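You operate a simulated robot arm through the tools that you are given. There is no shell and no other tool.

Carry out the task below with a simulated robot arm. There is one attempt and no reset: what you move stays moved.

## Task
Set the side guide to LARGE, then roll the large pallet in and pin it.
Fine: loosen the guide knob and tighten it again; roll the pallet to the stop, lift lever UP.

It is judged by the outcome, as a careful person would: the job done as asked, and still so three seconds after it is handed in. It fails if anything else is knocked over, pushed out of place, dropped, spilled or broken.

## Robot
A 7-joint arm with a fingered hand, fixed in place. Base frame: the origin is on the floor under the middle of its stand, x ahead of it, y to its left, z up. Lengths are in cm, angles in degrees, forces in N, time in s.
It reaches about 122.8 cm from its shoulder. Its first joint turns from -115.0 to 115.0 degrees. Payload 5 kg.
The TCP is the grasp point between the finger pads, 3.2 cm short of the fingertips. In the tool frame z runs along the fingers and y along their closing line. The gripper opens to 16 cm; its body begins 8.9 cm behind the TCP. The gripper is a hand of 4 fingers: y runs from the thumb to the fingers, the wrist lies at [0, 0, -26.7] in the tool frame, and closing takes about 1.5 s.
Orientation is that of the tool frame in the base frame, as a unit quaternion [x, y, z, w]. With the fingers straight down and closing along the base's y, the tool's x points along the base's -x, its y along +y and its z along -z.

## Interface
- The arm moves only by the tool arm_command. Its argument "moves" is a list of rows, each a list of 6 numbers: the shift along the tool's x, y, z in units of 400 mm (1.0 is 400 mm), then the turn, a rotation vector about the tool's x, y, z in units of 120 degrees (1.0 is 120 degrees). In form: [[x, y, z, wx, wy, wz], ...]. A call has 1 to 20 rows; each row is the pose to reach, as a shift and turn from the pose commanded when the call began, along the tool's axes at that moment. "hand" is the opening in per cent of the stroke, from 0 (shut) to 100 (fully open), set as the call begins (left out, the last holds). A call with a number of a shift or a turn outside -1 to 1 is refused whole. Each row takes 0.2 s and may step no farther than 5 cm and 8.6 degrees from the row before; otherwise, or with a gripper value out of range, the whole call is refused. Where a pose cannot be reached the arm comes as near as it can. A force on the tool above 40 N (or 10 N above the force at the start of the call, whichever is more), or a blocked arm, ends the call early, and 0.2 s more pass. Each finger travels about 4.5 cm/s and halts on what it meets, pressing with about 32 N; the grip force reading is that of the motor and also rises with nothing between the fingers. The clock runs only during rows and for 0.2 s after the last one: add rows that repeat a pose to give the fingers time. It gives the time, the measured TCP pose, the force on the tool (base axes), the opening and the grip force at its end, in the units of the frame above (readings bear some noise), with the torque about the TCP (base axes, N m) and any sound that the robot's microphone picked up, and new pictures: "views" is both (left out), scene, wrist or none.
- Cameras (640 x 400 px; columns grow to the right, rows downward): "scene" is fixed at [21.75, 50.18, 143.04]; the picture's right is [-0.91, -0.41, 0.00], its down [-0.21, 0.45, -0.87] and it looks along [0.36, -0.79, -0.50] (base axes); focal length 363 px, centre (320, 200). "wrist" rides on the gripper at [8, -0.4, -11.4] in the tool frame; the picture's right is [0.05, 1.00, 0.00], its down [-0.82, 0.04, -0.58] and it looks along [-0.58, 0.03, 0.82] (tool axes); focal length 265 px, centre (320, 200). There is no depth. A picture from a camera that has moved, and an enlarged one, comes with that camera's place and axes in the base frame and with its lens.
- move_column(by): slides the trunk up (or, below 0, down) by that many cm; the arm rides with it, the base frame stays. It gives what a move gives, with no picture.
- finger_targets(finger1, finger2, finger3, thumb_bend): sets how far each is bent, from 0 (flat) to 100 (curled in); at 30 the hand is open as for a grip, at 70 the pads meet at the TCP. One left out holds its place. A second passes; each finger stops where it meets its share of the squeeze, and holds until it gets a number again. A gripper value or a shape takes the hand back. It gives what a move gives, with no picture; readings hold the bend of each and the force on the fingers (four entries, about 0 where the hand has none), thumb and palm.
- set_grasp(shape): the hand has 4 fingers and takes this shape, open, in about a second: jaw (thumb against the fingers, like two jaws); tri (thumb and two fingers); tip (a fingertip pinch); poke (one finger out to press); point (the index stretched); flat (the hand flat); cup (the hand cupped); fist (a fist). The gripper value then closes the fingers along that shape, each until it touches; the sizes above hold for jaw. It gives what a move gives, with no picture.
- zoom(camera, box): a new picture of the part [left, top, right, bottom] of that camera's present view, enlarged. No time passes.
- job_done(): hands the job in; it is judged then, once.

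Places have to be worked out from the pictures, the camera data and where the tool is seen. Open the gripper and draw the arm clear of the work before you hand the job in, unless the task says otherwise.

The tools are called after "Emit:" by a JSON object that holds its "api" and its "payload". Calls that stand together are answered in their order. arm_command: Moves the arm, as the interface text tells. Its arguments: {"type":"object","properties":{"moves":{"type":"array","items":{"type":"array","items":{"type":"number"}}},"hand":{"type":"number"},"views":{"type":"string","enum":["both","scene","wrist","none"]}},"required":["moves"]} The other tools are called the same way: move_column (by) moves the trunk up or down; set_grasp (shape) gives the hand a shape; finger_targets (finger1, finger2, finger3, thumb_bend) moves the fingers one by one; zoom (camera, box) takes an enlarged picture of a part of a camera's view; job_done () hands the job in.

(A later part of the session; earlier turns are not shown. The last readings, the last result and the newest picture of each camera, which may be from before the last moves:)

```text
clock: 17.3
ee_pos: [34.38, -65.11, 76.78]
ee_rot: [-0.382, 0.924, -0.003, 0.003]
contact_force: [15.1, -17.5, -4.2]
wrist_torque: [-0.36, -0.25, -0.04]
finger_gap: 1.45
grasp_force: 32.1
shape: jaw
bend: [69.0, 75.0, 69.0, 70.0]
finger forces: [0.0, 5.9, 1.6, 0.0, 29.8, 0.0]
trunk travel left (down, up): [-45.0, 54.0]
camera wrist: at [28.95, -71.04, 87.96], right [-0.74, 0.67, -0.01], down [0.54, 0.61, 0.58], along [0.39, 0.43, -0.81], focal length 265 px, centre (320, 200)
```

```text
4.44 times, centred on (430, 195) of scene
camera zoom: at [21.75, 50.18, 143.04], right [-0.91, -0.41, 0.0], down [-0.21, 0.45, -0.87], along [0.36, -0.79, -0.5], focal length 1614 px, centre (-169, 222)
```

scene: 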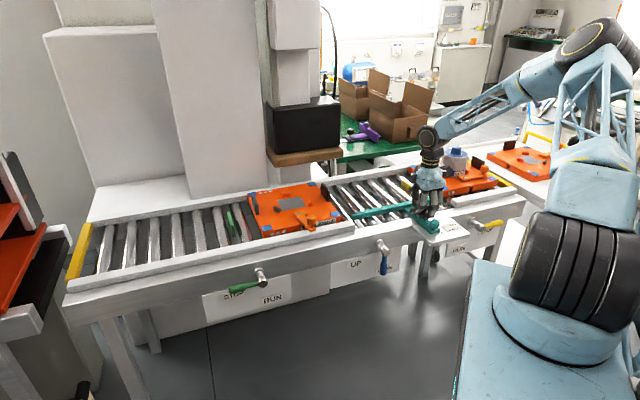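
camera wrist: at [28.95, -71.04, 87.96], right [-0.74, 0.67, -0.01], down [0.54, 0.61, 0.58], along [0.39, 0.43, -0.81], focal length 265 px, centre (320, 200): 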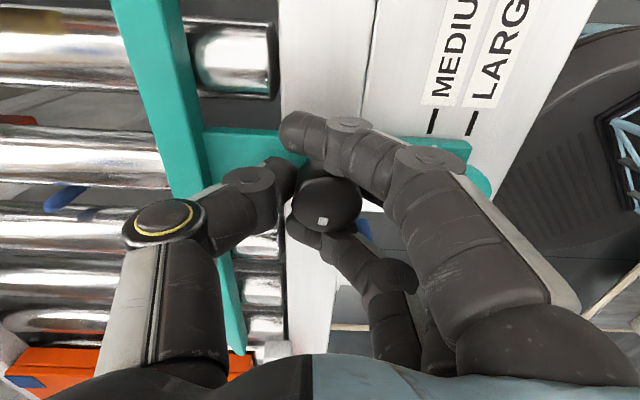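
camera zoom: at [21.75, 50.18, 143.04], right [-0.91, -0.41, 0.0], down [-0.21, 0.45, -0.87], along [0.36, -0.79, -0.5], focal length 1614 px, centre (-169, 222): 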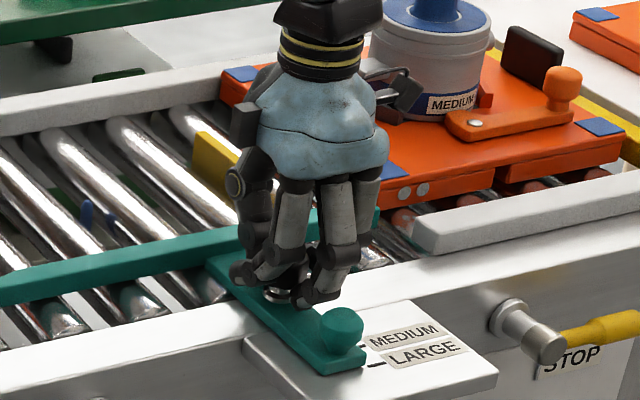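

The knob is held (thumb 30 N) and the pointer is still at MEDIUM. Now I pull 1 cm toward the robot (tool +y) as a first test slide.

Emit:
{"api": "arm_command", "payload": {"moves": [[0, 0.005, 0, 0, 0, 0], [0, 0.01, 0, 0, 0, 0], [0, 0.015, 0, 0, 0, 0], [0, 0.02, 0, 0, 0, 0], [0, 0.025, 0, 0, 0, 0], [0, 0.025, 0, 0, 0, 0]], "hand": 0, "views": "wrist"}}

Emit:
{"api": "zoom", "payload": {"camera": "wrist", "box": [300, 60, 540, 210]}}

```text
clock: 18.2
ee_pos: [34.28, -64.77, 76.89]
ee_rot: [-0.382, 0.924, -0.007, 0.005]
contact_force: [20.0, -20.5, -6.9]
wrist_torque: [-0.32, -0.28, -0.07]
finger_gap: 1.46
grasp_force: 32.0
shape: jaw
bend: [69.0, 75.0, 69.0, 70.0]
finger forces: [0.1, 4.1, 0.5, 0.0, 32.6, 0.0]
trunk travel left (down, up): [-45.0, 54.0]
stopped in row 4: the force on the tool passed its limit at 40 N (the readings are from after the stop); the commanded pose is now the measured one
camera wrist: at [28.64, -70.71, 88.11], right [-0.74, 0.67, -0.02], down [0.54, 0.61, 0.58], along [0.4, 0.42, -0.81], focal length 265 px, centre (320, 200)
```

wrist: 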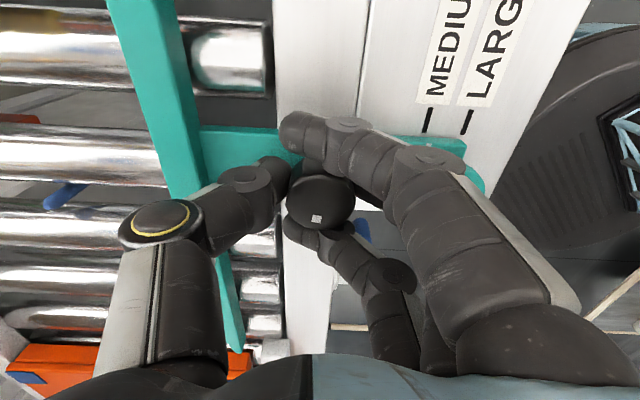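

```text
2.67 times, centred on (420, 135) of wrist
camera zoom: at [28.64, -70.71, 88.11], right [-0.74, 0.67, -0.02], down [0.54, 0.61, 0.58], along [0.4, 0.42, -0.81], focal length 708 px, centre (53, 373)
```

zoom: 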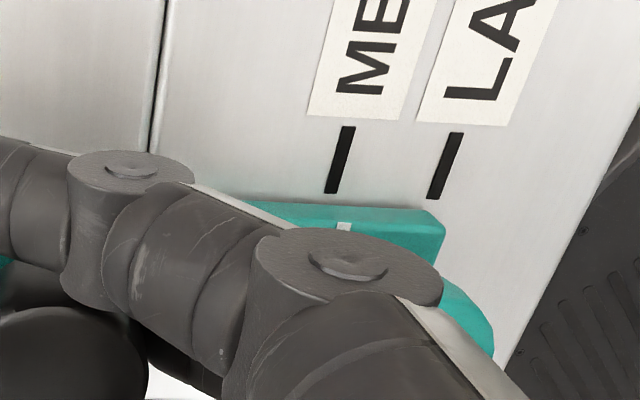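

The guide didn't move: the force hit 40 N, so I stop pulling on the knob. The knob may be fixed to the frame with the arm sliding beneath it, so I'll release it, lift, and use the teal handle instead.

Emit:
{"api": "arm_command", "payload": {"moves": [[0, 0, 0, 0, 0, 0], [0, 0, 0, 0, 0, 0], [0, 0, 0, 0, 0, 0], [0, 0, 0, 0, 0, 0], [0, 0, -0.03, 0, 0, 0], [0, 0, -0.08, 0, 0, 0], [0, 0, -0.14, 0, 0, 0], [0, 0, -0.2, 0, 0, 0], [0, 0, -0.2, 0, 0, 0]], "hand": 35}}

Emit:
{"api": "zoom", "payload": {"camera": "wrist", "box": [240, 60, 480, 260]}}

Emit:
{"api": "zoom", "payload": {"camera": "scene", "box": [385, 170, 475, 240]}}

```text
clock: 20.2
ee_pos: [33.87, -64.5, 84.88]
ee_rot: [-0.381, 0.924, -0.005, 0.004]
contact_force: [-0.6, 0.7, -0.7]
wrist_torque: [-0.03, 0.01, 0.02]
finger_gap: 5.51
grasp_force: 0.0
shape: jaw
bend: [73.0, 73.0, 73.0, 70.0]
finger forces: [0.1, 0.1, 0.0, 0.0, 0.1, 0.0]
trunk travel left (down, up): [-45.0, 54.0]
camera wrist: at [28.32, -70.35, 96.19], right [-0.74, 0.67, -0.01], down [0.54, 0.61, 0.58], along [0.4, 0.42, -0.81], focal length 265 px, centre (320, 200)
```

scene: 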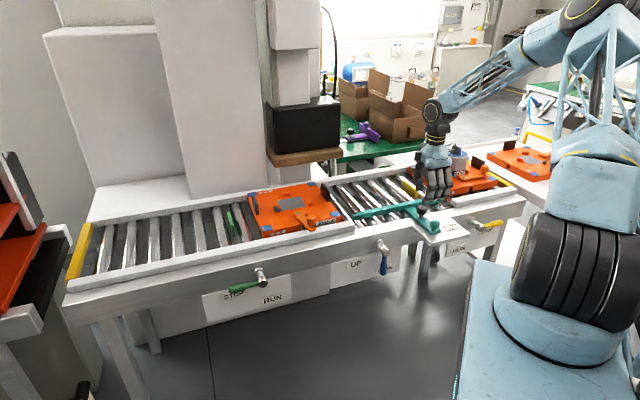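
wrist: 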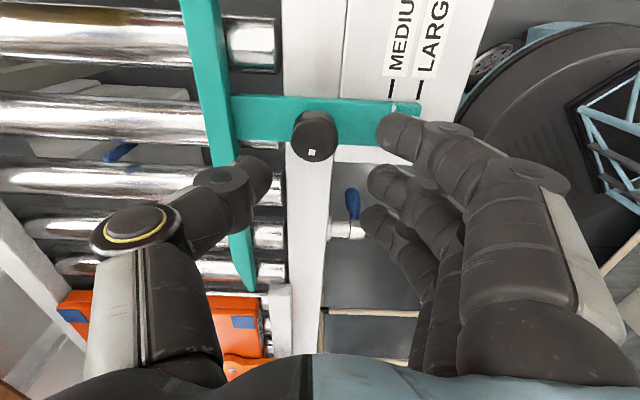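

```text
2.00 times, centred on (360, 160) of wrist
camera zoom: at [28.32, -70.35, 96.19], right [-0.74, 0.67, -0.01], down [0.54, 0.61, 0.58], along [0.4, 0.42, -0.81], focal length 531 px, centre (240, 280)
```

zoom: 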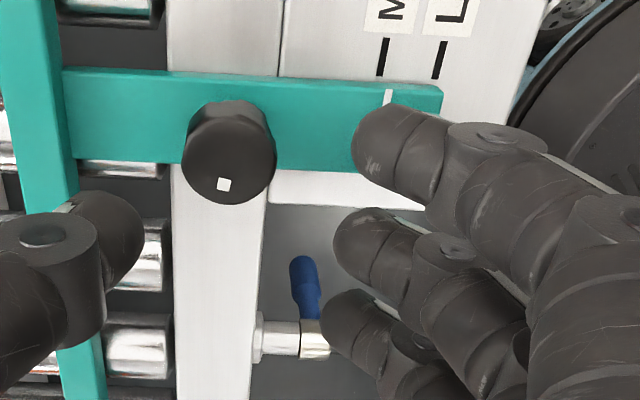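

```text
5.71 times, centred on (430, 205) of scene
camera zoom: at [21.75, 50.18, 143.04], right [-0.91, -0.41, 0.0], down [-0.21, 0.45, -0.87], along [0.36, -0.79, -0.5], focal length 2076 px, centre (-309, 171)
```

zoom: 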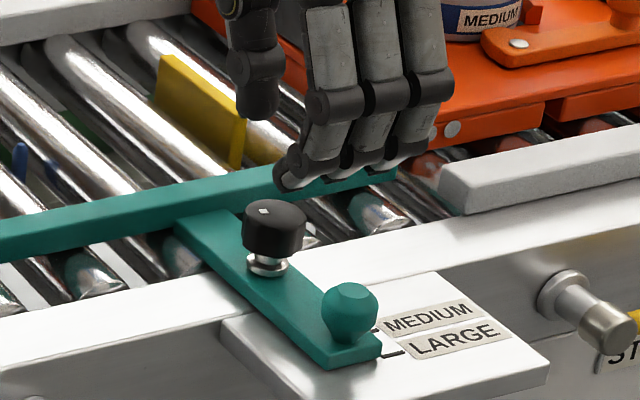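

With the hand clear I see the pointer still about on MEDIUM and the knob ring gone. I'll shift the hand 7.2 cm toward the robot (tool +y) so it is above the teal handle, at the same height.

Emit:
{"api": "arm_command", "payload": {"moves": [[0, 0.045, 0, 0, 0, 0], [0, 0.09, 0, 0, 0, 0], [0, 0.135, 0, 0, 0, 0], [0, 0.179, 0, 0, 0, 0], [0, 0.179, 0, 0, 0, 0]], "hand": 45}}

Emit:
{"api": "zoom", "payload": {"camera": "wrist", "box": [200, 60, 440, 260]}}

Emit:
{"api": "zoom", "payload": {"camera": "scene", "box": [385, 150, 475, 240]}}

```text
clock: 21.4
ee_pos: [28.66, -59.44, 84.94]
ee_rot: [-0.382, 0.924, -0.004, 0.004]
contact_force: [0.6, -0.5, 0.2]
wrist_torque: [-0.01, -0.01, 0.0]
finger_gap: 7.14
grasp_force: 0.1
shape: jaw
bend: [73.0, 73.0, 73.0, 70.0]
finger forces: [0.1, 0.0, 0.1, 0.0, 0.0, 0.1]
trunk travel left (down, up): [-45.0, 54.0]
camera wrist: at [23.22, -65.37, 96.09], right [-0.74, 0.67, -0.01], down [0.54, 0.61, 0.58], along [0.4, 0.42, -0.81], focal length 265 px, centre (320, 200)
```

scene: 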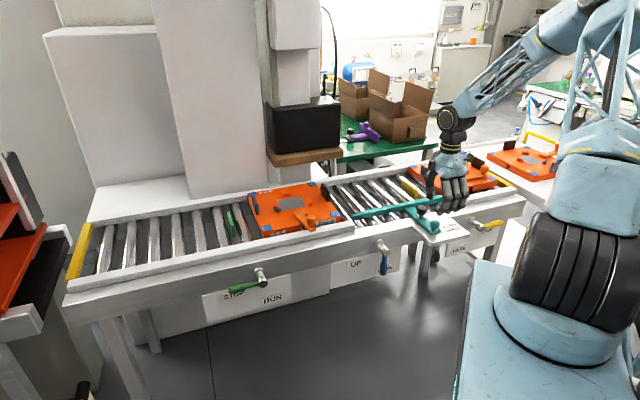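
wrist: 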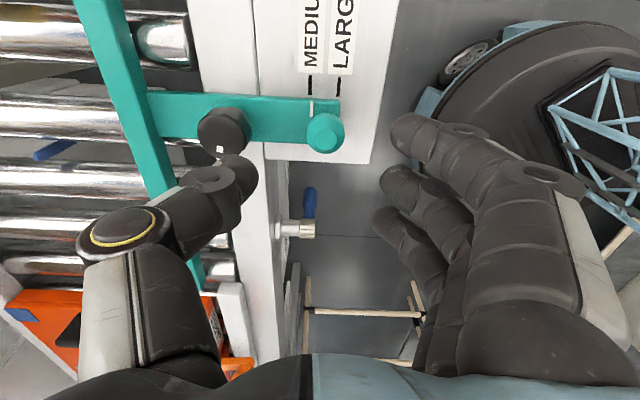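

```text
2.00 times, centred on (320, 160) of wrist
camera zoom: at [23.22, -65.37, 96.09], right [-0.74, 0.67, -0.01], down [0.54, 0.61, 0.58], along [0.4, 0.42, -0.81], focal length 531 px, centre (320, 280)
```

zoom: 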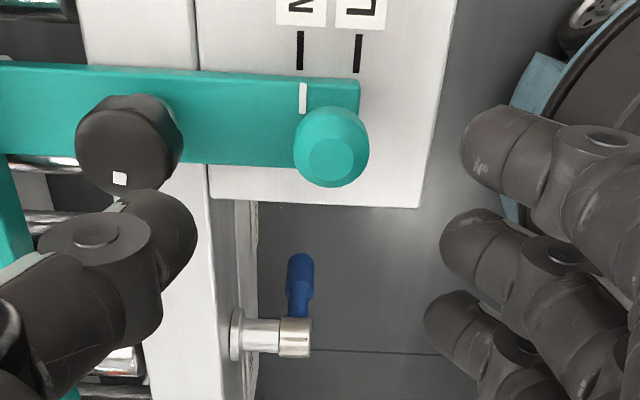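

```text
4.44 times, centred on (430, 195) of scene
camera zoom: at [21.75, 50.18, 143.04], right [-0.91, -0.41, 0.0], down [-0.21, 0.45, -0.87], along [0.36, -0.79, -0.5], focal length 1614 px, centre (-169, 222)
```

zoom: 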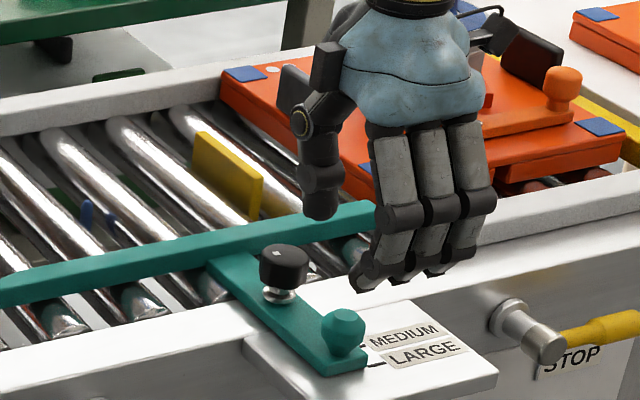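

The handle (≈3.2 cm wide) sits about 0.75 cm tool −x and 0.25 cm +y of the TCP axis. I'll set the hand to 35 %, correct that, and descend so the thumb goes between the black knob and the handle.

Emit:
{"api": "arm_command", "payload": {"moves": [[-0.01, 0.003, 0, 0, 0, 0], [-0.019, 0.006, 0.03, 0, 0, 0], [-0.019, 0.006, 0.08, 0, 0, 0], [-0.019, 0.006, 0.13, 0, 0, 0], [-0.019, 0.006, 0.17, 0, 0, 0], [-0.019, 0.006, 0.195, 0, 0, 0], [-0.019, 0.006, 0.21, 0, 0, 0], [-0.019, 0.006, 0.21, 0, 0, 0]], "hand": 35}}

Emit:
{"api": "zoom", "payload": {"camera": "wrist", "box": [200, 60, 440, 260]}}

Emit:
{"api": "zoom", "payload": {"camera": "scene", "box": [385, 150, 475, 240]}}

```text
clock: 23.2
ee_pos: [29.2, -58.68, 76.54]
ee_rot: [-0.381, 0.924, -0.005, 0.004]
contact_force: [-6.4, 9.3, 11.8]
wrist_torque: [-0.58, -0.51, 0.13]
finger_gap: 5.24
grasp_force: 0.0
shape: jaw
bend: [73.0, 73.0, 73.0, 70.0]
finger forces: [0.0, 0.0, 0.0, 0.0, 15.3, 0.0]
trunk travel left (down, up): [-45.0, 54.0]
camera wrist: at [23.67, -64.64, 87.79], right [-0.74, 0.67, -0.01], down [0.54, 0.61, 0.58], along [0.4, 0.42, -0.81], focal length 265 px, centre (320, 200)
```

scene: 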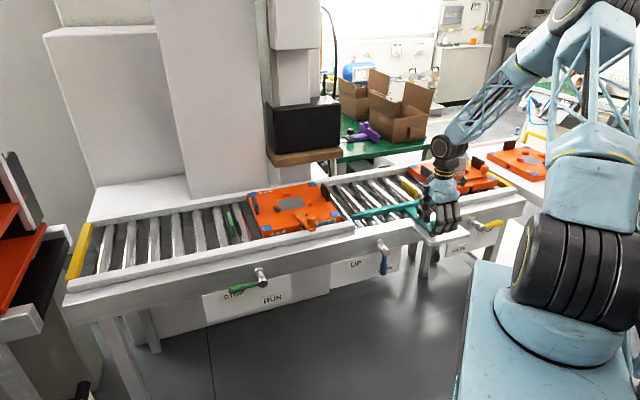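
wrist: 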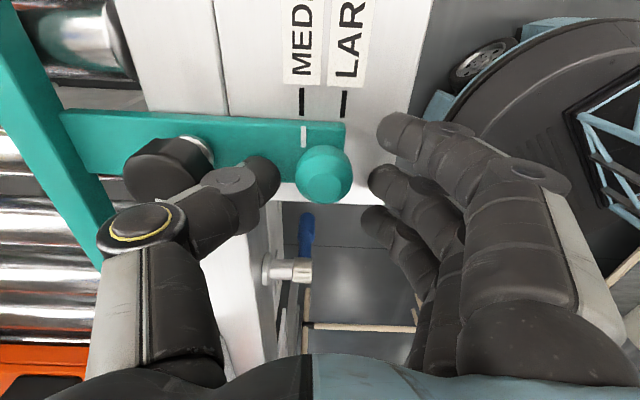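

```text
2.00 times, centred on (320, 160) of wrist
camera zoom: at [23.67, -64.64, 87.79], right [-0.74, 0.67, -0.01], down [0.54, 0.61, 0.58], along [0.4, 0.42, -0.81], focal length 531 px, centre (320, 280)
```

zoom: 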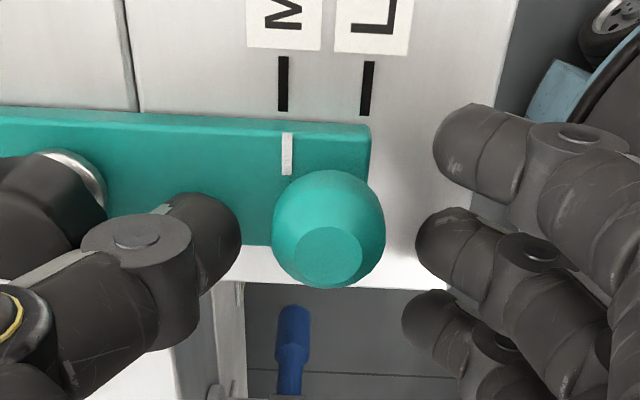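

```text
4.44 times, centred on (430, 195) of scene
camera zoom: at [21.75, 50.18, 143.04], right [-0.91, -0.41, 0.0], down [-0.21, 0.45, -0.87], along [0.36, -0.79, -0.5], focal length 1614 px, centre (-169, 222)
```

zoom: 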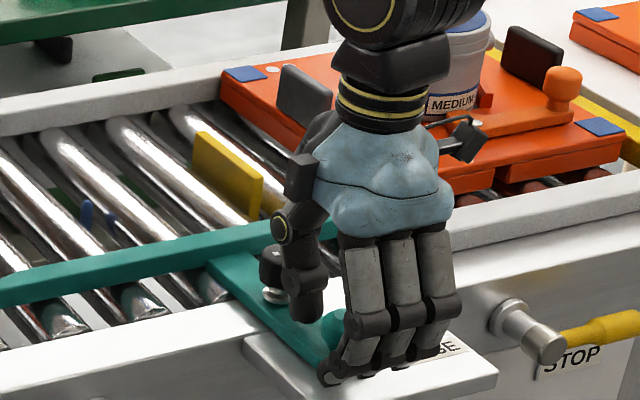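

The thumb's back is brushing the black knob (15 N); closing moves it off. The handle is centred, so I'll close onto it.

Emit:
{"api": "arm_command", "payload": {"moves": [[0, 0, 0, 0, 0, 0], [0, 0, 0, 0, 0, 0], [0, 0, 0, 0, 0, 0], [0, 0, 0, 0, 0, 0], [0, 0, 0, 0, 0, 0], [0, 0, 0, 0, 0, 0]], "hand": 0, "views": "wrist"}}

Emit:
{"api": "zoom", "payload": {"camera": "wrist", "box": [200, 60, 440, 260]}}

```text
clock: 24.6
ee_pos: [29.25, -58.93, 76.34]
ee_rot: [-0.382, 0.924, -0.004, 0.004]
contact_force: [1.5, -2.6, -2.9]
wrist_torque: [0.08, 0.05, -0.03]
finger_gap: 1.29
grasp_force: 32.4
shape: jaw
bend: [68.0, 72.0, 69.0, 71.0]
finger forces: [3.1, 14.9, 0.0, 0.0, 19.9, 0.1]
trunk travel left (down, up): [-45.0, 54.0]
camera wrist: at [23.73, -64.76, 87.66], right [-0.74, 0.67, -0.01], down [0.54, 0.61, 0.58], along [0.4, 0.42, -0.81], focal length 265 px, centre (320, 200)
```

wrist: 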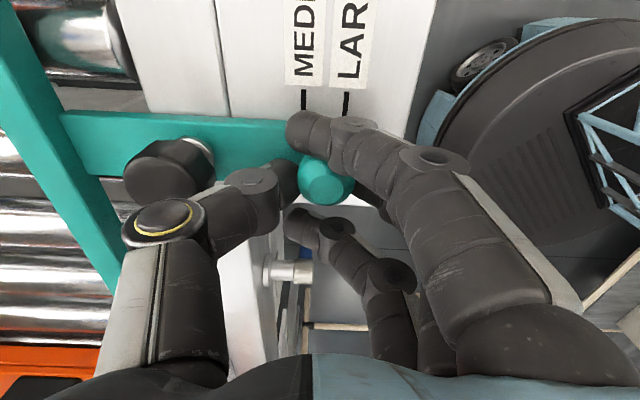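

```text
2.00 times, centred on (320, 160) of wrist
camera zoom: at [23.73, -64.76, 87.66], right [-0.74, 0.67, -0.01], down [0.54, 0.61, 0.58], along [0.4, 0.42, -0.81], focal length 531 px, centre (320, 280)
```

zoom: 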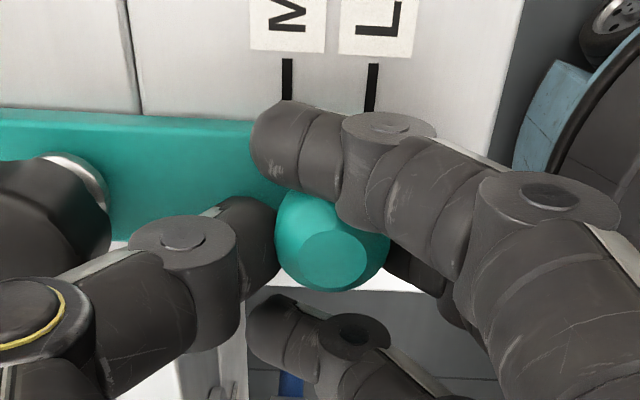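

The handle is firmly and evenly gripped with almost no net force. Now I pull 1 cm toward the robot (tool +y) in small steps and check.

Emit:
{"api": "arm_command", "payload": {"moves": [[0, 0.005, 0, 0, 0, 0], [0, 0.01, 0, 0, 0, 0], [0, 0.015, 0, 0, 0, 0], [0, 0.02, 0, 0, 0, 0], [0, 0.025, 0, 0, 0, 0], [0, 0.025, 0, 0, 0, 0]], "hand": 0}}

Emit:
{"api": "zoom", "payload": {"camera": "wrist", "box": [200, 60, 440, 260]}}

Emit:
{"api": "zoom", "payload": {"camera": "scene", "box": [385, 150, 475, 240]}}

```text
clock: 26.0
ee_pos: [28.5, -58.12, 76.41]
ee_rot: [-0.383, 0.924, -0.004, 0.004]
contact_force: [0.6, -4.0, -0.1]
wrist_torque: [0.08, 0.09, -0.02]
finger_gap: 1.29
grasp_force: 31.7
shape: jaw
bend: [68.0, 72.0, 69.0, 72.0]
finger forces: [3.4, 14.8, 0.0, 0.0, 20.0, 0.0]
trunk travel left (down, up): [-45.0, 54.0]
camera wrist: at [23.01, -64.02, 87.64], right [-0.74, 0.67, -0.01], down [0.54, 0.61, 0.58], along [0.4, 0.42, -0.81], focal length 265 px, centre (320, 200)
```

scene: 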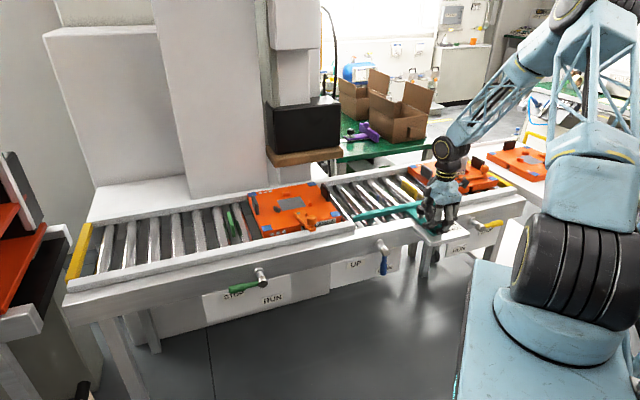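
wrist: 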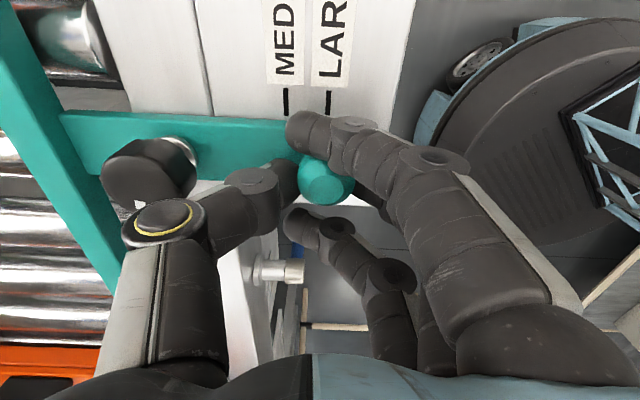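

```text
2.00 times, centred on (320, 160) of wrist
camera zoom: at [23.01, -64.02, 87.64], right [-0.74, 0.67, -0.01], down [0.54, 0.61, 0.58], along [0.4, 0.42, -0.81], focal length 531 px, centre (320, 280)
```

zoom: 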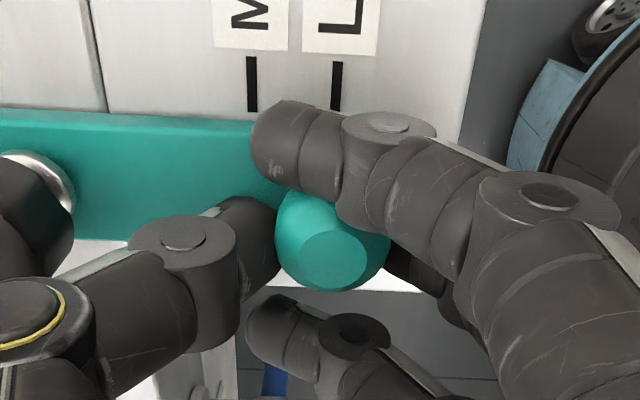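

```text
4.44 times, centred on (430, 195) of scene
camera zoom: at [21.75, 50.18, 143.04], right [-0.91, -0.41, 0.0], down [-0.21, 0.45, -0.87], along [0.36, -0.79, -0.5], focal length 1614 px, centre (-169, 222)
```

zoom: 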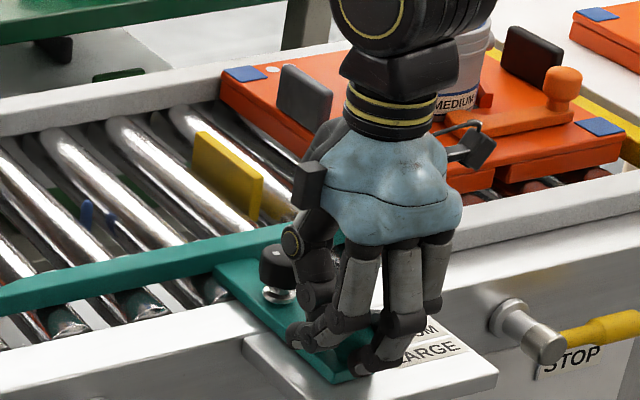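

The guide slid about 1.1 cm with only ~4 N, and the knob stayed put – so the arm slides under it. I'll pull a further 1.4 cm to reach the LARGE line (2.5 cm total).

Emit:
{"api": "arm_command", "payload": {"moves": [[0, 0.005, 0, 0, 0, 0], [0, 0.01, 0, 0, 0, 0], [0, 0.015, 0, 0, 0, 0], [0, 0.02, 0, 0, 0, 0], [0, 0.025, 0, 0, 0, 0], [0, 0.03, 0, 0, 0, 0], [0, 0.035, 0, 0, 0, 0], [0, 0.035, 0, 0, 0, 0]], "hand": 0}}

Emit:
{"api": "zoom", "payload": {"camera": "wrist", "box": [200, 60, 440, 260]}}

Emit:
{"api": "zoom", "payload": {"camera": "scene", "box": [385, 150, 475, 240]}}

```text
clock: 27.8
ee_pos: [27.5, -57.08, 76.28]
ee_rot: [-0.382, 0.924, -0.004, 0.005]
contact_force: [0.6, -4.2, 3.3]
wrist_torque: [0.07, 0.05, -0.05]
finger_gap: 1.28
grasp_force: 32.1
shape: jaw
bend: [68.0, 72.0, 69.0, 72.0]
finger forces: [3.3, 14.9, 0.1, 0.0, 20.5, 0.0]
trunk travel left (down, up): [-45.0, 54.0]
camera wrist: at [22.01, -63.02, 87.62], right [-0.74, 0.67, -0.01], down [0.54, 0.61, 0.58], along [0.4, 0.42, -0.81], focal length 265 px, centre (320, 200)
```

scene: 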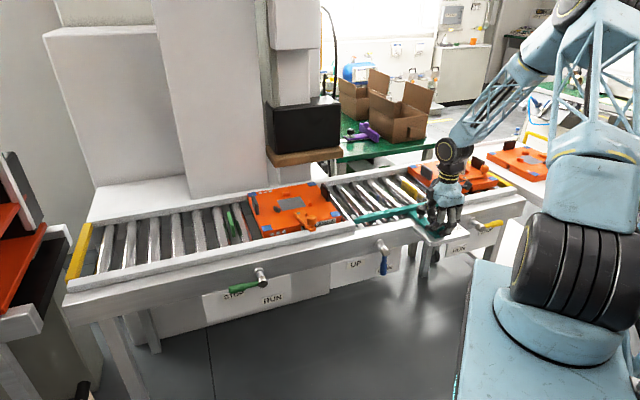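
wrist: 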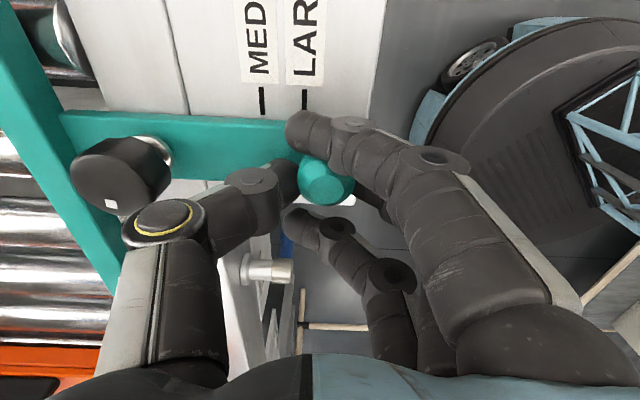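

```text
2.00 times, centred on (320, 160) of wrist
camera zoom: at [22.01, -63.02, 87.62], right [-0.74, 0.67, -0.01], down [0.54, 0.61, 0.58], along [0.4, 0.42, -0.81], focal length 531 px, centre (320, 280)
```

zoom: 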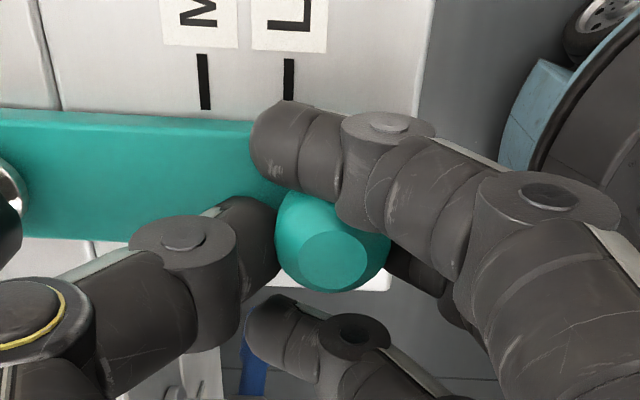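

```text
4.44 times, centred on (430, 195) of scene
camera zoom: at [21.75, 50.18, 143.04], right [-0.91, -0.41, 0.0], down [-0.21, 0.45, -0.87], along [0.36, -0.79, -0.5], focal length 1614 px, centre (-169, 222)
```

zoom: 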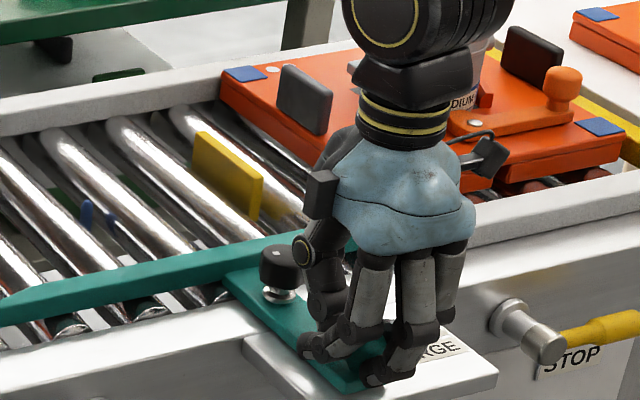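

The LARGE line is now where the MEDIUM line was relative to the handle, so the pointer should be on LARGE. I'll release and lift straight up to verify.

Emit:
{"api": "arm_command", "payload": {"moves": [[0, 0, 0, 0, 0, 0], [0, 0, 0, 0, 0, 0], [0, 0, 0, 0, 0, 0], [0, 0, 0, 0, 0, 0], [0, 0, 0, 0, 0, 0], [0, 0, -0.04, 0, 0, 0], [0, 0, -0.1, 0, 0, 0], [0, 0, -0.17, 0, 0, 0], [0, 0, -0.22, 0, 0, 0], [0, 0, -0.22, 0, 0, 0]], "hand": 42}}

Emit:
{"api": "zoom", "payload": {"camera": "wrist", "box": [260, 40, 400, 180]}}

Emit:
{"api": "zoom", "payload": {"camera": "scene", "box": [385, 170, 475, 240]}}

```text
clock: 30.0
ee_pos: [27.38, -57.12, 85.14]
ee_rot: [-0.382, 0.924, -0.004, 0.003]
contact_force: [0.1, -0.3, -0.8]
wrist_torque: [0.03, -0.03, 0.0]
finger_gap: 6.65
grasp_force: 0.1
shape: jaw
bend: [73.0, 73.0, 73.0, 70.0]
finger forces: [0.0, 0.0, 0.0, 0.0, 0.0, 0.0]
trunk travel left (down, up): [-45.0, 54.0]
camera wrist: at [21.89, -62.96, 96.49], right [-0.74, 0.67, -0.01], down [0.54, 0.61, 0.58], along [0.4, 0.42, -0.81], focal length 265 px, centre (320, 200)
```

scene: 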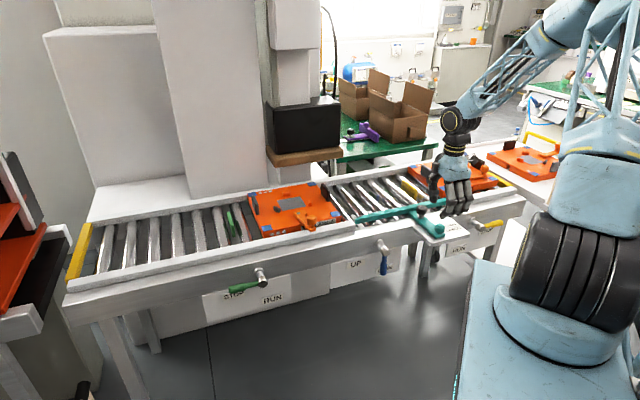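
wrist: 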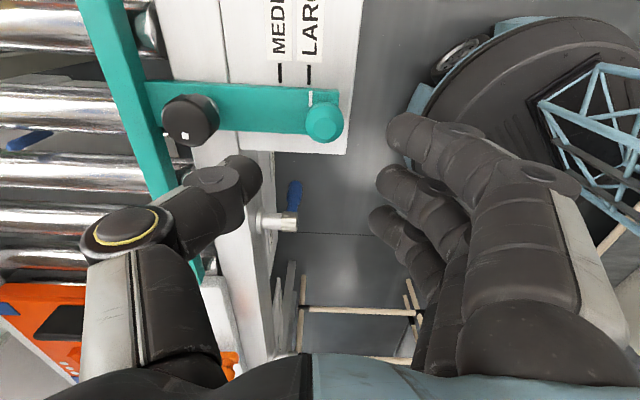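

```text
2.86 times, centred on (330, 110) of wrist
camera zoom: at [21.89, -62.96, 96.49], right [-0.74, 0.67, -0.01], down [0.54, 0.61, 0.58], along [0.4, 0.42, -0.81], focal length 758 px, centre (291, 457)
```

zoom: 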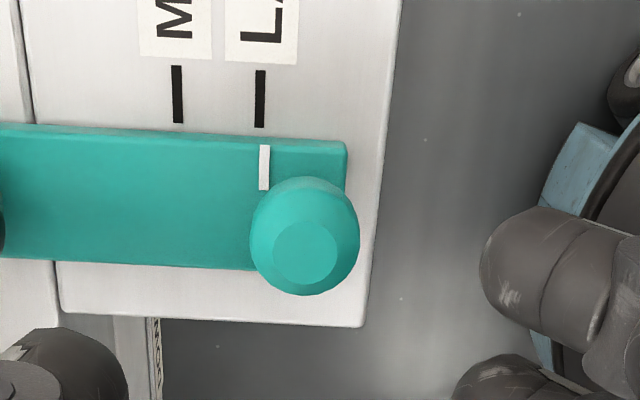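

```text
5.71 times, centred on (430, 205) of scene
camera zoom: at [21.75, 50.18, 143.04], right [-0.91, -0.41, 0.0], down [-0.21, 0.45, -0.87], along [0.36, -0.79, -0.5], focal length 2076 px, centre (-309, 171)
```

zoom: 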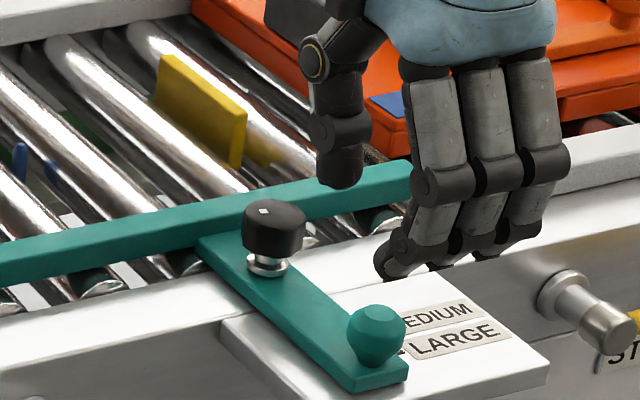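

The pointer is about 2 mm past the LARGE line. I'll regrip the handle at the same spot and nudge it back 2 mm for a clean alignment.

Emit:
{"api": "arm_command", "payload": {"moves": [[0, 0, 0.06, 0, 0, 0], [0, 0, 0.13, 0, 0, 0], [0, 0, 0.19, 0, 0, 0], [0, 0, 0.22, 0, 0, 0], [0, 0, 0.22, 0, 0, 0]], "hand": 42, "views": "none"}}

Emit:
{"api": "arm_command", "payload": {"moves": [[0, 0, 0, 0, 0, 0], [0, 0, 0, 0, 0, 0], [0, 0, 0, 0, 0, 0], [0, 0, 0, 0, 0, 0], [0, 0, 0, 0, 0, 0], [0, 0, 0, 0, 0, 0], [0, 0, 0, 0, 0, 0]], "hand": 0, "views": "wrist"}}

Emit:
{"api": "zoom", "payload": {"camera": "wrist", "box": [200, 60, 440, 260]}}

```text
clock: 31.2
ee_pos: [27.5, -57.01, 76.47]
ee_rot: [-0.383, 0.924, -0.005, 0.003]
contact_force: [-0.9, 0.0, 0.9]
wrist_torque: [0.03, -0.04, -0.01]
finger_gap: 6.67
grasp_force: 0.1
shape: jaw
bend: [73.0, 73.0, 73.0, 70.0]
finger forces: [0.0, 0.0, 0.0, 0.1, 0.0, 0.0]
trunk travel left (down, up): [-45.0, 54.0]
```

```text
clock: 32.8
ee_pos: [27.62, -57.16, 76.39]
ee_rot: [-0.383, 0.924, -0.004, 0.004]
contact_force: [3.5, -5.0, -5.8]
wrist_torque: [0.03, -0.02, -0.02]
finger_gap: 0.73
grasp_force: 31.5
shape: jaw
bend: [70.0, 72.0, 69.0, 70.0]
finger forces: [5.6, 14.4, 0.0, 0.0, 24.5, 0.0]
trunk travel left (down, up): [-45.0, 54.0]
camera wrist: at [22.04, -63.01, 87.62], right [-0.74, 0.67, -0.01], down [0.54, 0.61, 0.58], along [0.4, 0.42, -0.81], focal length 265 px, centre (320, 200)
```

wrist: 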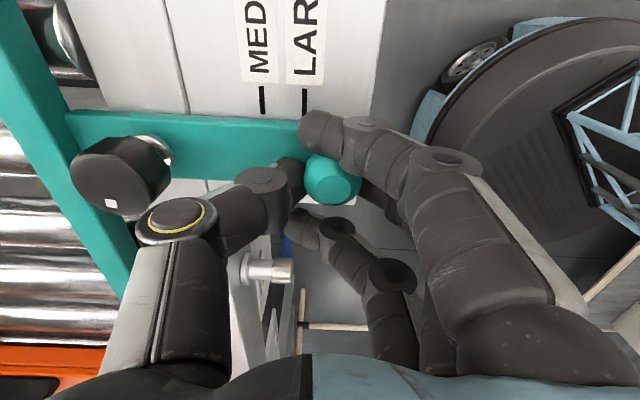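

```text
2.00 times, centred on (320, 160) of wrist
camera zoom: at [22.04, -63.01, 87.62], right [-0.74, 0.67, -0.01], down [0.54, 0.61, 0.58], along [0.4, 0.42, -0.81], focal length 531 px, centre (320, 280)
```

zoom: 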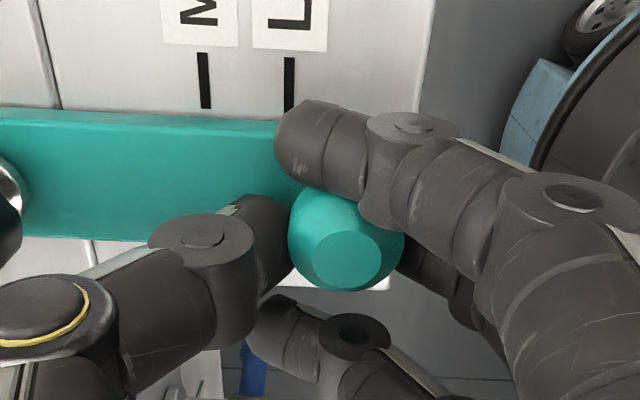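

Closing on the handle nudged the guide about 4 mm further out, so it's now roughly 6–7 mm past. I'll move back 6.6 mm (tool −y) while gripped, then check.

Emit:
{"api": "arm_command", "payload": {"moves": [[0, -0.004, 0, 0, 0, 0], [0, -0.008, 0, 0, 0, 0], [0, -0.012, 0, 0, 0, 0], [0, -0.0165, 0, 0, 0, 0], [0, -0.0165, 0, 0, 0, 0], [0, -0.0165, 0, 0, 0, 0]], "hand": 0, "views": "wrist"}}

Emit:
{"api": "zoom", "payload": {"camera": "wrist", "box": [200, 60, 440, 260]}}

```text
clock: 34.2
ee_pos: [27.97, -57.5, 76.31]
ee_rot: [-0.382, 0.924, -0.005, 0.004]
contact_force: [-1.0, 2.5, -8.9]
wrist_torque: [0.29, 0.08, -0.03]
finger_gap: 0.65
grasp_force: 32.2
shape: jaw
bend: [70.0, 72.0, 69.0, 70.0]
finger forces: [5.0, 16.8, 0.1, 0.1, 18.8, 0.1]
trunk travel left (down, up): [-45.0, 54.0]
camera wrist: at [22.47, -63.44, 87.6], right [-0.74, 0.67, -0.01], down [0.54, 0.61, 0.58], along [0.4, 0.42, -0.81], focal length 265 px, centre (320, 200)
```

wrist: 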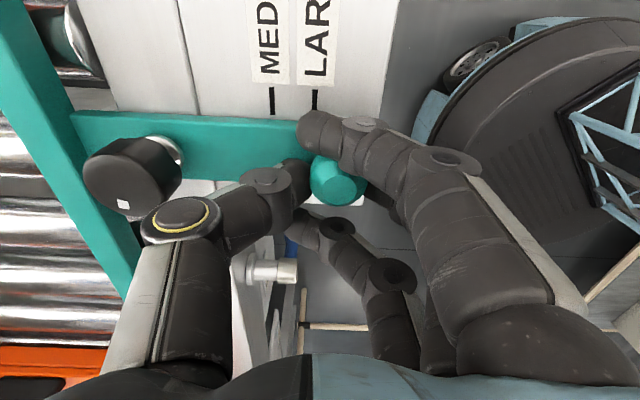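

```text
2.00 times, centred on (320, 160) of wrist
camera zoom: at [22.47, -63.44, 87.6], right [-0.74, 0.67, -0.01], down [0.54, 0.61, 0.58], along [0.4, 0.42, -0.81], focal length 531 px, centre (320, 280)
```

zoom: 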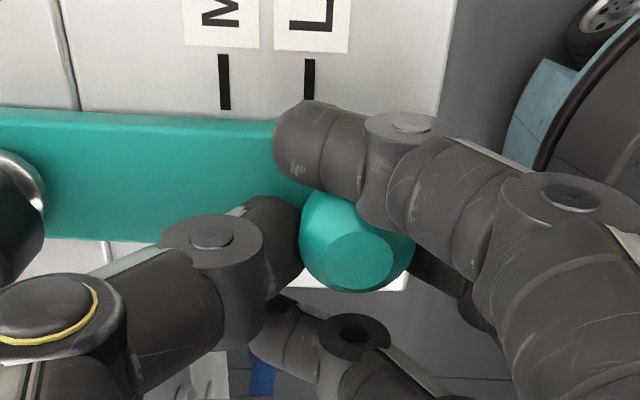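

The handle lagged a bit; the pointer is still ~3.5 mm past LARGE. I'll move back another 4 mm.

Emit:
{"api": "arm_command", "payload": {"moves": [[0, -0.003, 0, 0, 0, 0], [0, -0.006, 0, 0, 0, 0], [0, -0.01, 0, 0, 0, 0], [0, -0.01, 0, 0, 0, 0], [0, -0.01, 0, 0, 0, 0]], "hand": 0, "views": "wrist"}}

Emit:
{"api": "zoom", "payload": {"camera": "wrist", "box": [200, 60, 440, 260]}}

```text
clock: 35.4
ee_pos: [28.24, -57.8, 76.45]
ee_rot: [-0.382, 0.924, -0.004, 0.003]
contact_force: [0.4, 3.9, -10.5]
wrist_torque: [0.32, 0.08, -0.09]
finger_gap: 0.63
grasp_force: 32.5
shape: jaw
bend: [70.0, 72.0, 69.0, 70.0]
finger forces: [4.4, 17.2, 0.1, 0.0, 19.0, 0.1]
trunk travel left (down, up): [-45.0, 54.0]
camera wrist: at [22.77, -63.76, 87.63], right [-0.74, 0.67, -0.01], down [0.54, 0.61, 0.58], along [0.4, 0.42, -0.81], focal length 265 px, centre (320, 200)
```

wrist: 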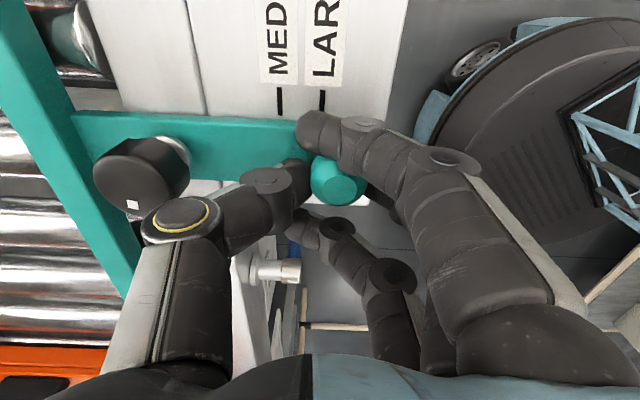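

```text
2.00 times, centred on (320, 160) of wrist
camera zoom: at [22.77, -63.76, 87.63], right [-0.74, 0.67, -0.01], down [0.54, 0.61, 0.58], along [0.4, 0.42, -0.81], focal length 531 px, centre (320, 280)
```

zoom: 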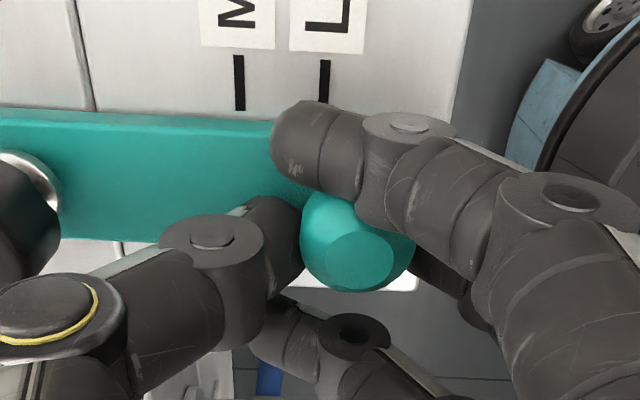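

Spacing now suggests the pointer is about on the LARGE line. I'll release and lift to verify.

Emit:
{"api": "arm_command", "payload": {"moves": [[0, 0, 0, 0, 0, 0], [0, 0, 0, 0, 0, 0], [0, 0, 0, 0, 0, 0], [0, 0, 0, 0, 0, 0], [0, 0, 0, 0, 0, 0], [0, 0, -0.04, 0, 0, 0], [0, 0, -0.1, 0, 0, 0], [0, 0, -0.17, 0, 0, 0], [0, 0, -0.22, 0, 0, 0], [0, 0, -0.22, 0, 0, 0]], "hand": 42, "views": "wrist"}}

Emit:
{"api": "zoom", "payload": {"camera": "wrist", "box": [260, 40, 400, 180]}}

Emit:
{"api": "zoom", "payload": {"camera": "scene", "box": [385, 170, 475, 240]}}

```text
clock: 37.6
ee_pos: [28.16, -57.58, 85.23]
ee_rot: [-0.383, 0.924, -0.004, 0.004]
contact_force: [-0.9, 0.1, -1.1]
wrist_torque: [0.02, -0.03, 0.02]
finger_gap: 6.66
grasp_force: 0.0
shape: jaw
bend: [73.0, 73.0, 73.0, 70.0]
finger forces: [0.0, 0.0, 0.0, 0.0, 0.1, 0.0]
trunk travel left (down, up): [-45.0, 54.0]
camera wrist: at [22.63, -63.63, 96.51], right [-0.74, 0.67, -0.01], down [0.54, 0.61, 0.58], along [0.4, 0.42, -0.81], focal length 265 px, centre (320, 200)
```

wrist: 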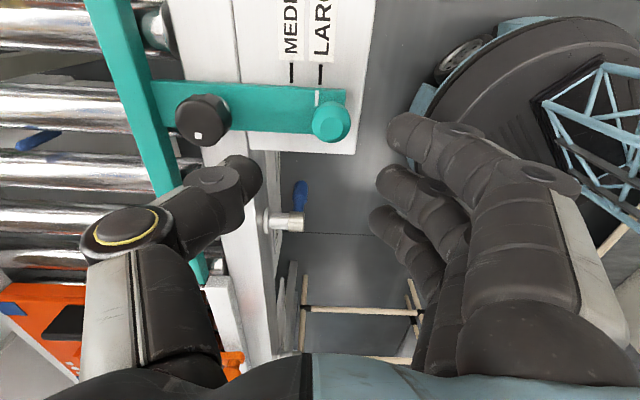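

```text
2.86 times, centred on (330, 110) of wrist
camera zoom: at [22.63, -63.63, 96.51], right [-0.74, 0.67, -0.01], down [0.54, 0.61, 0.58], along [0.4, 0.42, -0.81], focal length 758 px, centre (291, 457)
```

zoom: 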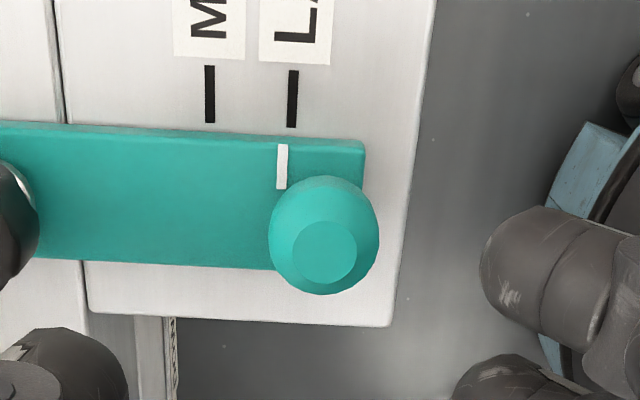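

```text
5.71 times, centred on (430, 205) of scene
camera zoom: at [21.75, 50.18, 143.04], right [-0.91, -0.41, 0.0], down [-0.21, 0.45, -0.87], along [0.36, -0.79, -0.5], focal length 2076 px, centre (-309, 171)
```

zoom: 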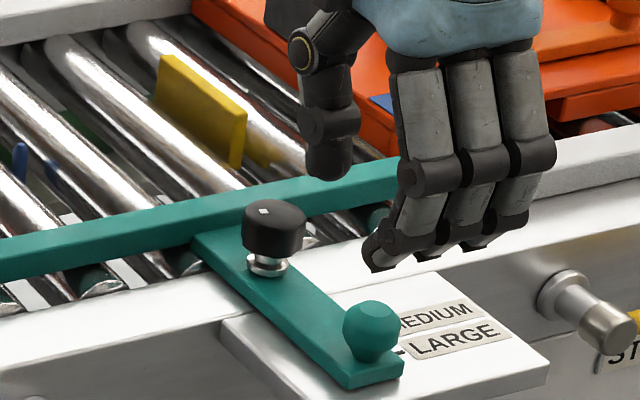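

The pointer is now ~2 mm short of LARGE. Rather than gripping, I'll lower the open hand around the handle and push it with just the thumb, so I can watch the pointer directly.

Emit:
{"api": "arm_command", "payload": {"moves": [[0, 0, 0.06, 0, 0, 0], [0, 0, 0.13, 0, 0, 0], [0, 0, 0.19, 0, 0, 0], [0, 0, 0.22, 0, 0, 0], [0, 0.02, 0.22, 0, 0, 0], [0, 0.04, 0.22, 0, 0, 0], [0, 0.05, 0.22, 0, 0, 0], [0, 0.05, 0.22, 0, 0, 0]], "hand": 42, "views": "wrist"}}

Emit:
{"api": "zoom", "payload": {"camera": "wrist", "box": [240, 60, 400, 220]}}

```text
clock: 39.4
ee_pos: [26.89, -56.39, 76.27]
ee_rot: [-0.382, 0.924, -0.005, 0.004]
contact_force: [-0.2, 0.1, 0.2]
wrist_torque: [0.0, -0.01, 0.01]
finger_gap: 6.66
grasp_force: 0.1
shape: jaw
bend: [73.0, 73.0, 73.0, 70.0]
finger forces: [0.0, 0.1, 0.0, 0.0, 0.0, 0.0]
trunk travel left (down, up): [-45.0, 54.0]
camera wrist: at [21.34, -62.34, 87.58], right [-0.74, 0.67, -0.01], down [0.54, 0.61, 0.58], along [0.4, 0.42, -0.81], focal length 265 px, centre (320, 200)
```

wrist: 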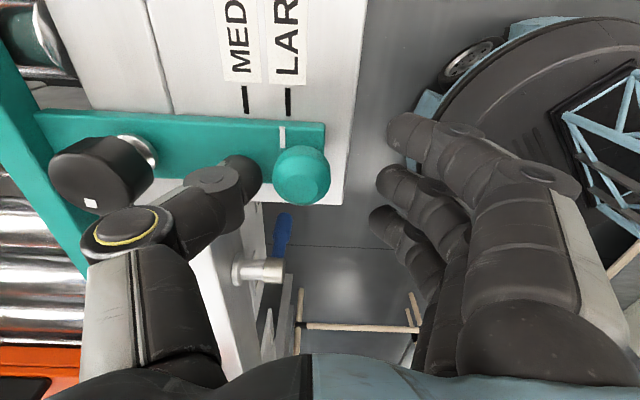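

```text
2.50 times, centred on (320, 140) of wrist
camera zoom: at [21.34, -62.34, 87.58], right [-0.74, 0.67, -0.01], down [0.54, 0.61, 0.58], along [0.4, 0.42, -0.81], focal length 664 px, centre (320, 350)
```

zoom: 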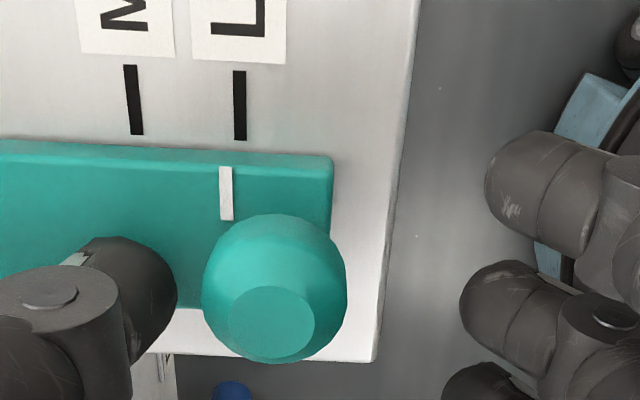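

The pointer is visible and the thumb is about 0.5 cm from the handle. I'll push 0.7 cm (tool +y) and look.

Emit:
{"api": "arm_command", "payload": {"moves": [[0, 0.005, 0, 0, 0, 0], [0, 0.01, 0, 0, 0, 0], [0, 0.014, 0, 0, 0, 0], [0, 0.0175, 0, 0, 0, 0], [0, 0.0175, 0, 0, 0, 0]], "hand": 42, "views": "wrist"}}

Emit:
{"api": "zoom", "payload": {"camera": "wrist", "box": [240, 60, 400, 220]}}

```text
clock: 40.6
ee_pos: [26.38, -55.98, 76.34]
ee_rot: [-0.382, 0.924, -0.003, 0.003]
contact_force: [0.0, 0.7, -0.1]
wrist_torque: [0.01, 0.02, 0.0]
finger_gap: 6.64
grasp_force: 0.0
shape: jaw
bend: [73.0, 73.0, 73.0, 70.0]
finger forces: [0.0, 0.1, 0.1, 0.1, 0.1, 0.0]
trunk travel left (down, up): [-45.0, 54.0]
camera wrist: at [20.85, -61.85, 87.58], right [-0.74, 0.67, -0.01], down [0.54, 0.61, 0.58], along [0.4, 0.42, -0.81], focal length 265 px, centre (320, 200)
```

wrist: 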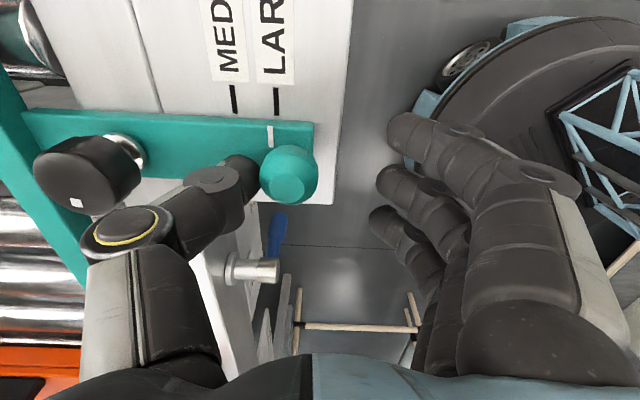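

```text
2.50 times, centred on (320, 140) of wrist
camera zoom: at [20.85, -61.85, 87.58], right [-0.74, 0.67, -0.01], down [0.54, 0.61, 0.58], along [0.4, 0.42, -0.81], focal length 664 px, centre (320, 350)
```

zoom: 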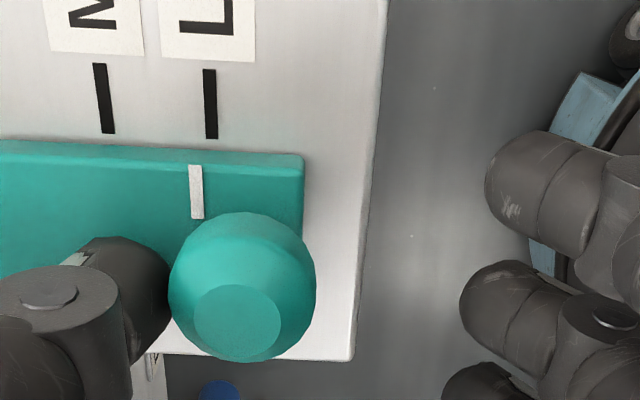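

The thumb is just at contact. I'll push another 3 mm.

Emit:
{"api": "arm_command", "payload": {"moves": [[0, 0.003, 0, 0, 0, 0], [0, 0.006, 0, 0, 0, 0], [0, 0.0085, 0, 0, 0, 0], [0, 0.0085, 0, 0, 0, 0], [0, 0.0085, 0, 0, 0, 0]], "hand": 42, "views": "wrist"}}

Emit:
{"api": "zoom", "payload": {"camera": "wrist", "box": [220, 60, 380, 220]}}

```text
clock: 41.8
ee_pos: [26.24, -55.64, 76.49]
ee_rot: [-0.382, 0.924, -0.005, 0.003]
contact_force: [0.9, -0.1, -0.1]
wrist_torque: [-0.01, -0.02, 0.02]
finger_gap: 6.74
grasp_force: 0.2
shape: jaw
bend: [73.0, 73.0, 73.0, 70.0]
finger forces: [0.1, 0.0, 0.0, 0.1, 1.1, 0.1]
trunk travel left (down, up): [-45.0, 54.0]
camera wrist: at [20.61, -61.62, 87.58], right [-0.74, 0.67, -0.01], down [0.54, 0.61, 0.58], along [0.4, 0.42, -0.81], focal length 265 px, centre (320, 200)
```

wrist: 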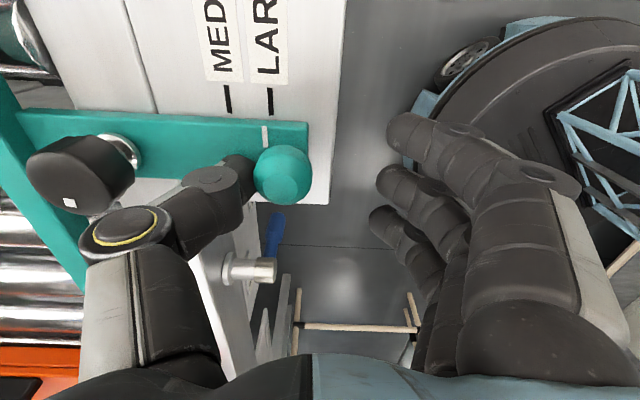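

```text
2.50 times, centred on (300, 140) of wrist
camera zoom: at [20.61, -61.62, 87.58], right [-0.74, 0.67, -0.01], down [0.54, 0.61, 0.58], along [0.4, 0.42, -0.81], focal length 664 px, centre (370, 350)
```

zoom: 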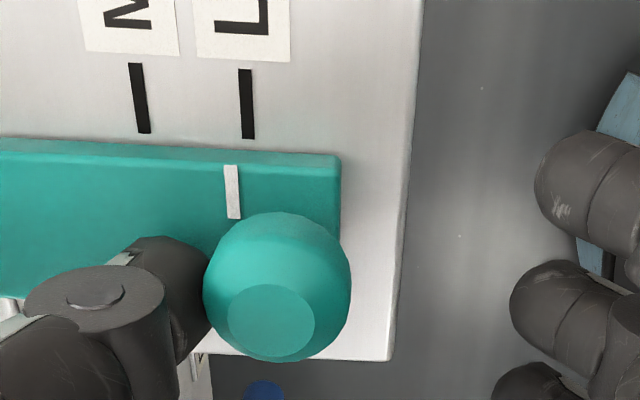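

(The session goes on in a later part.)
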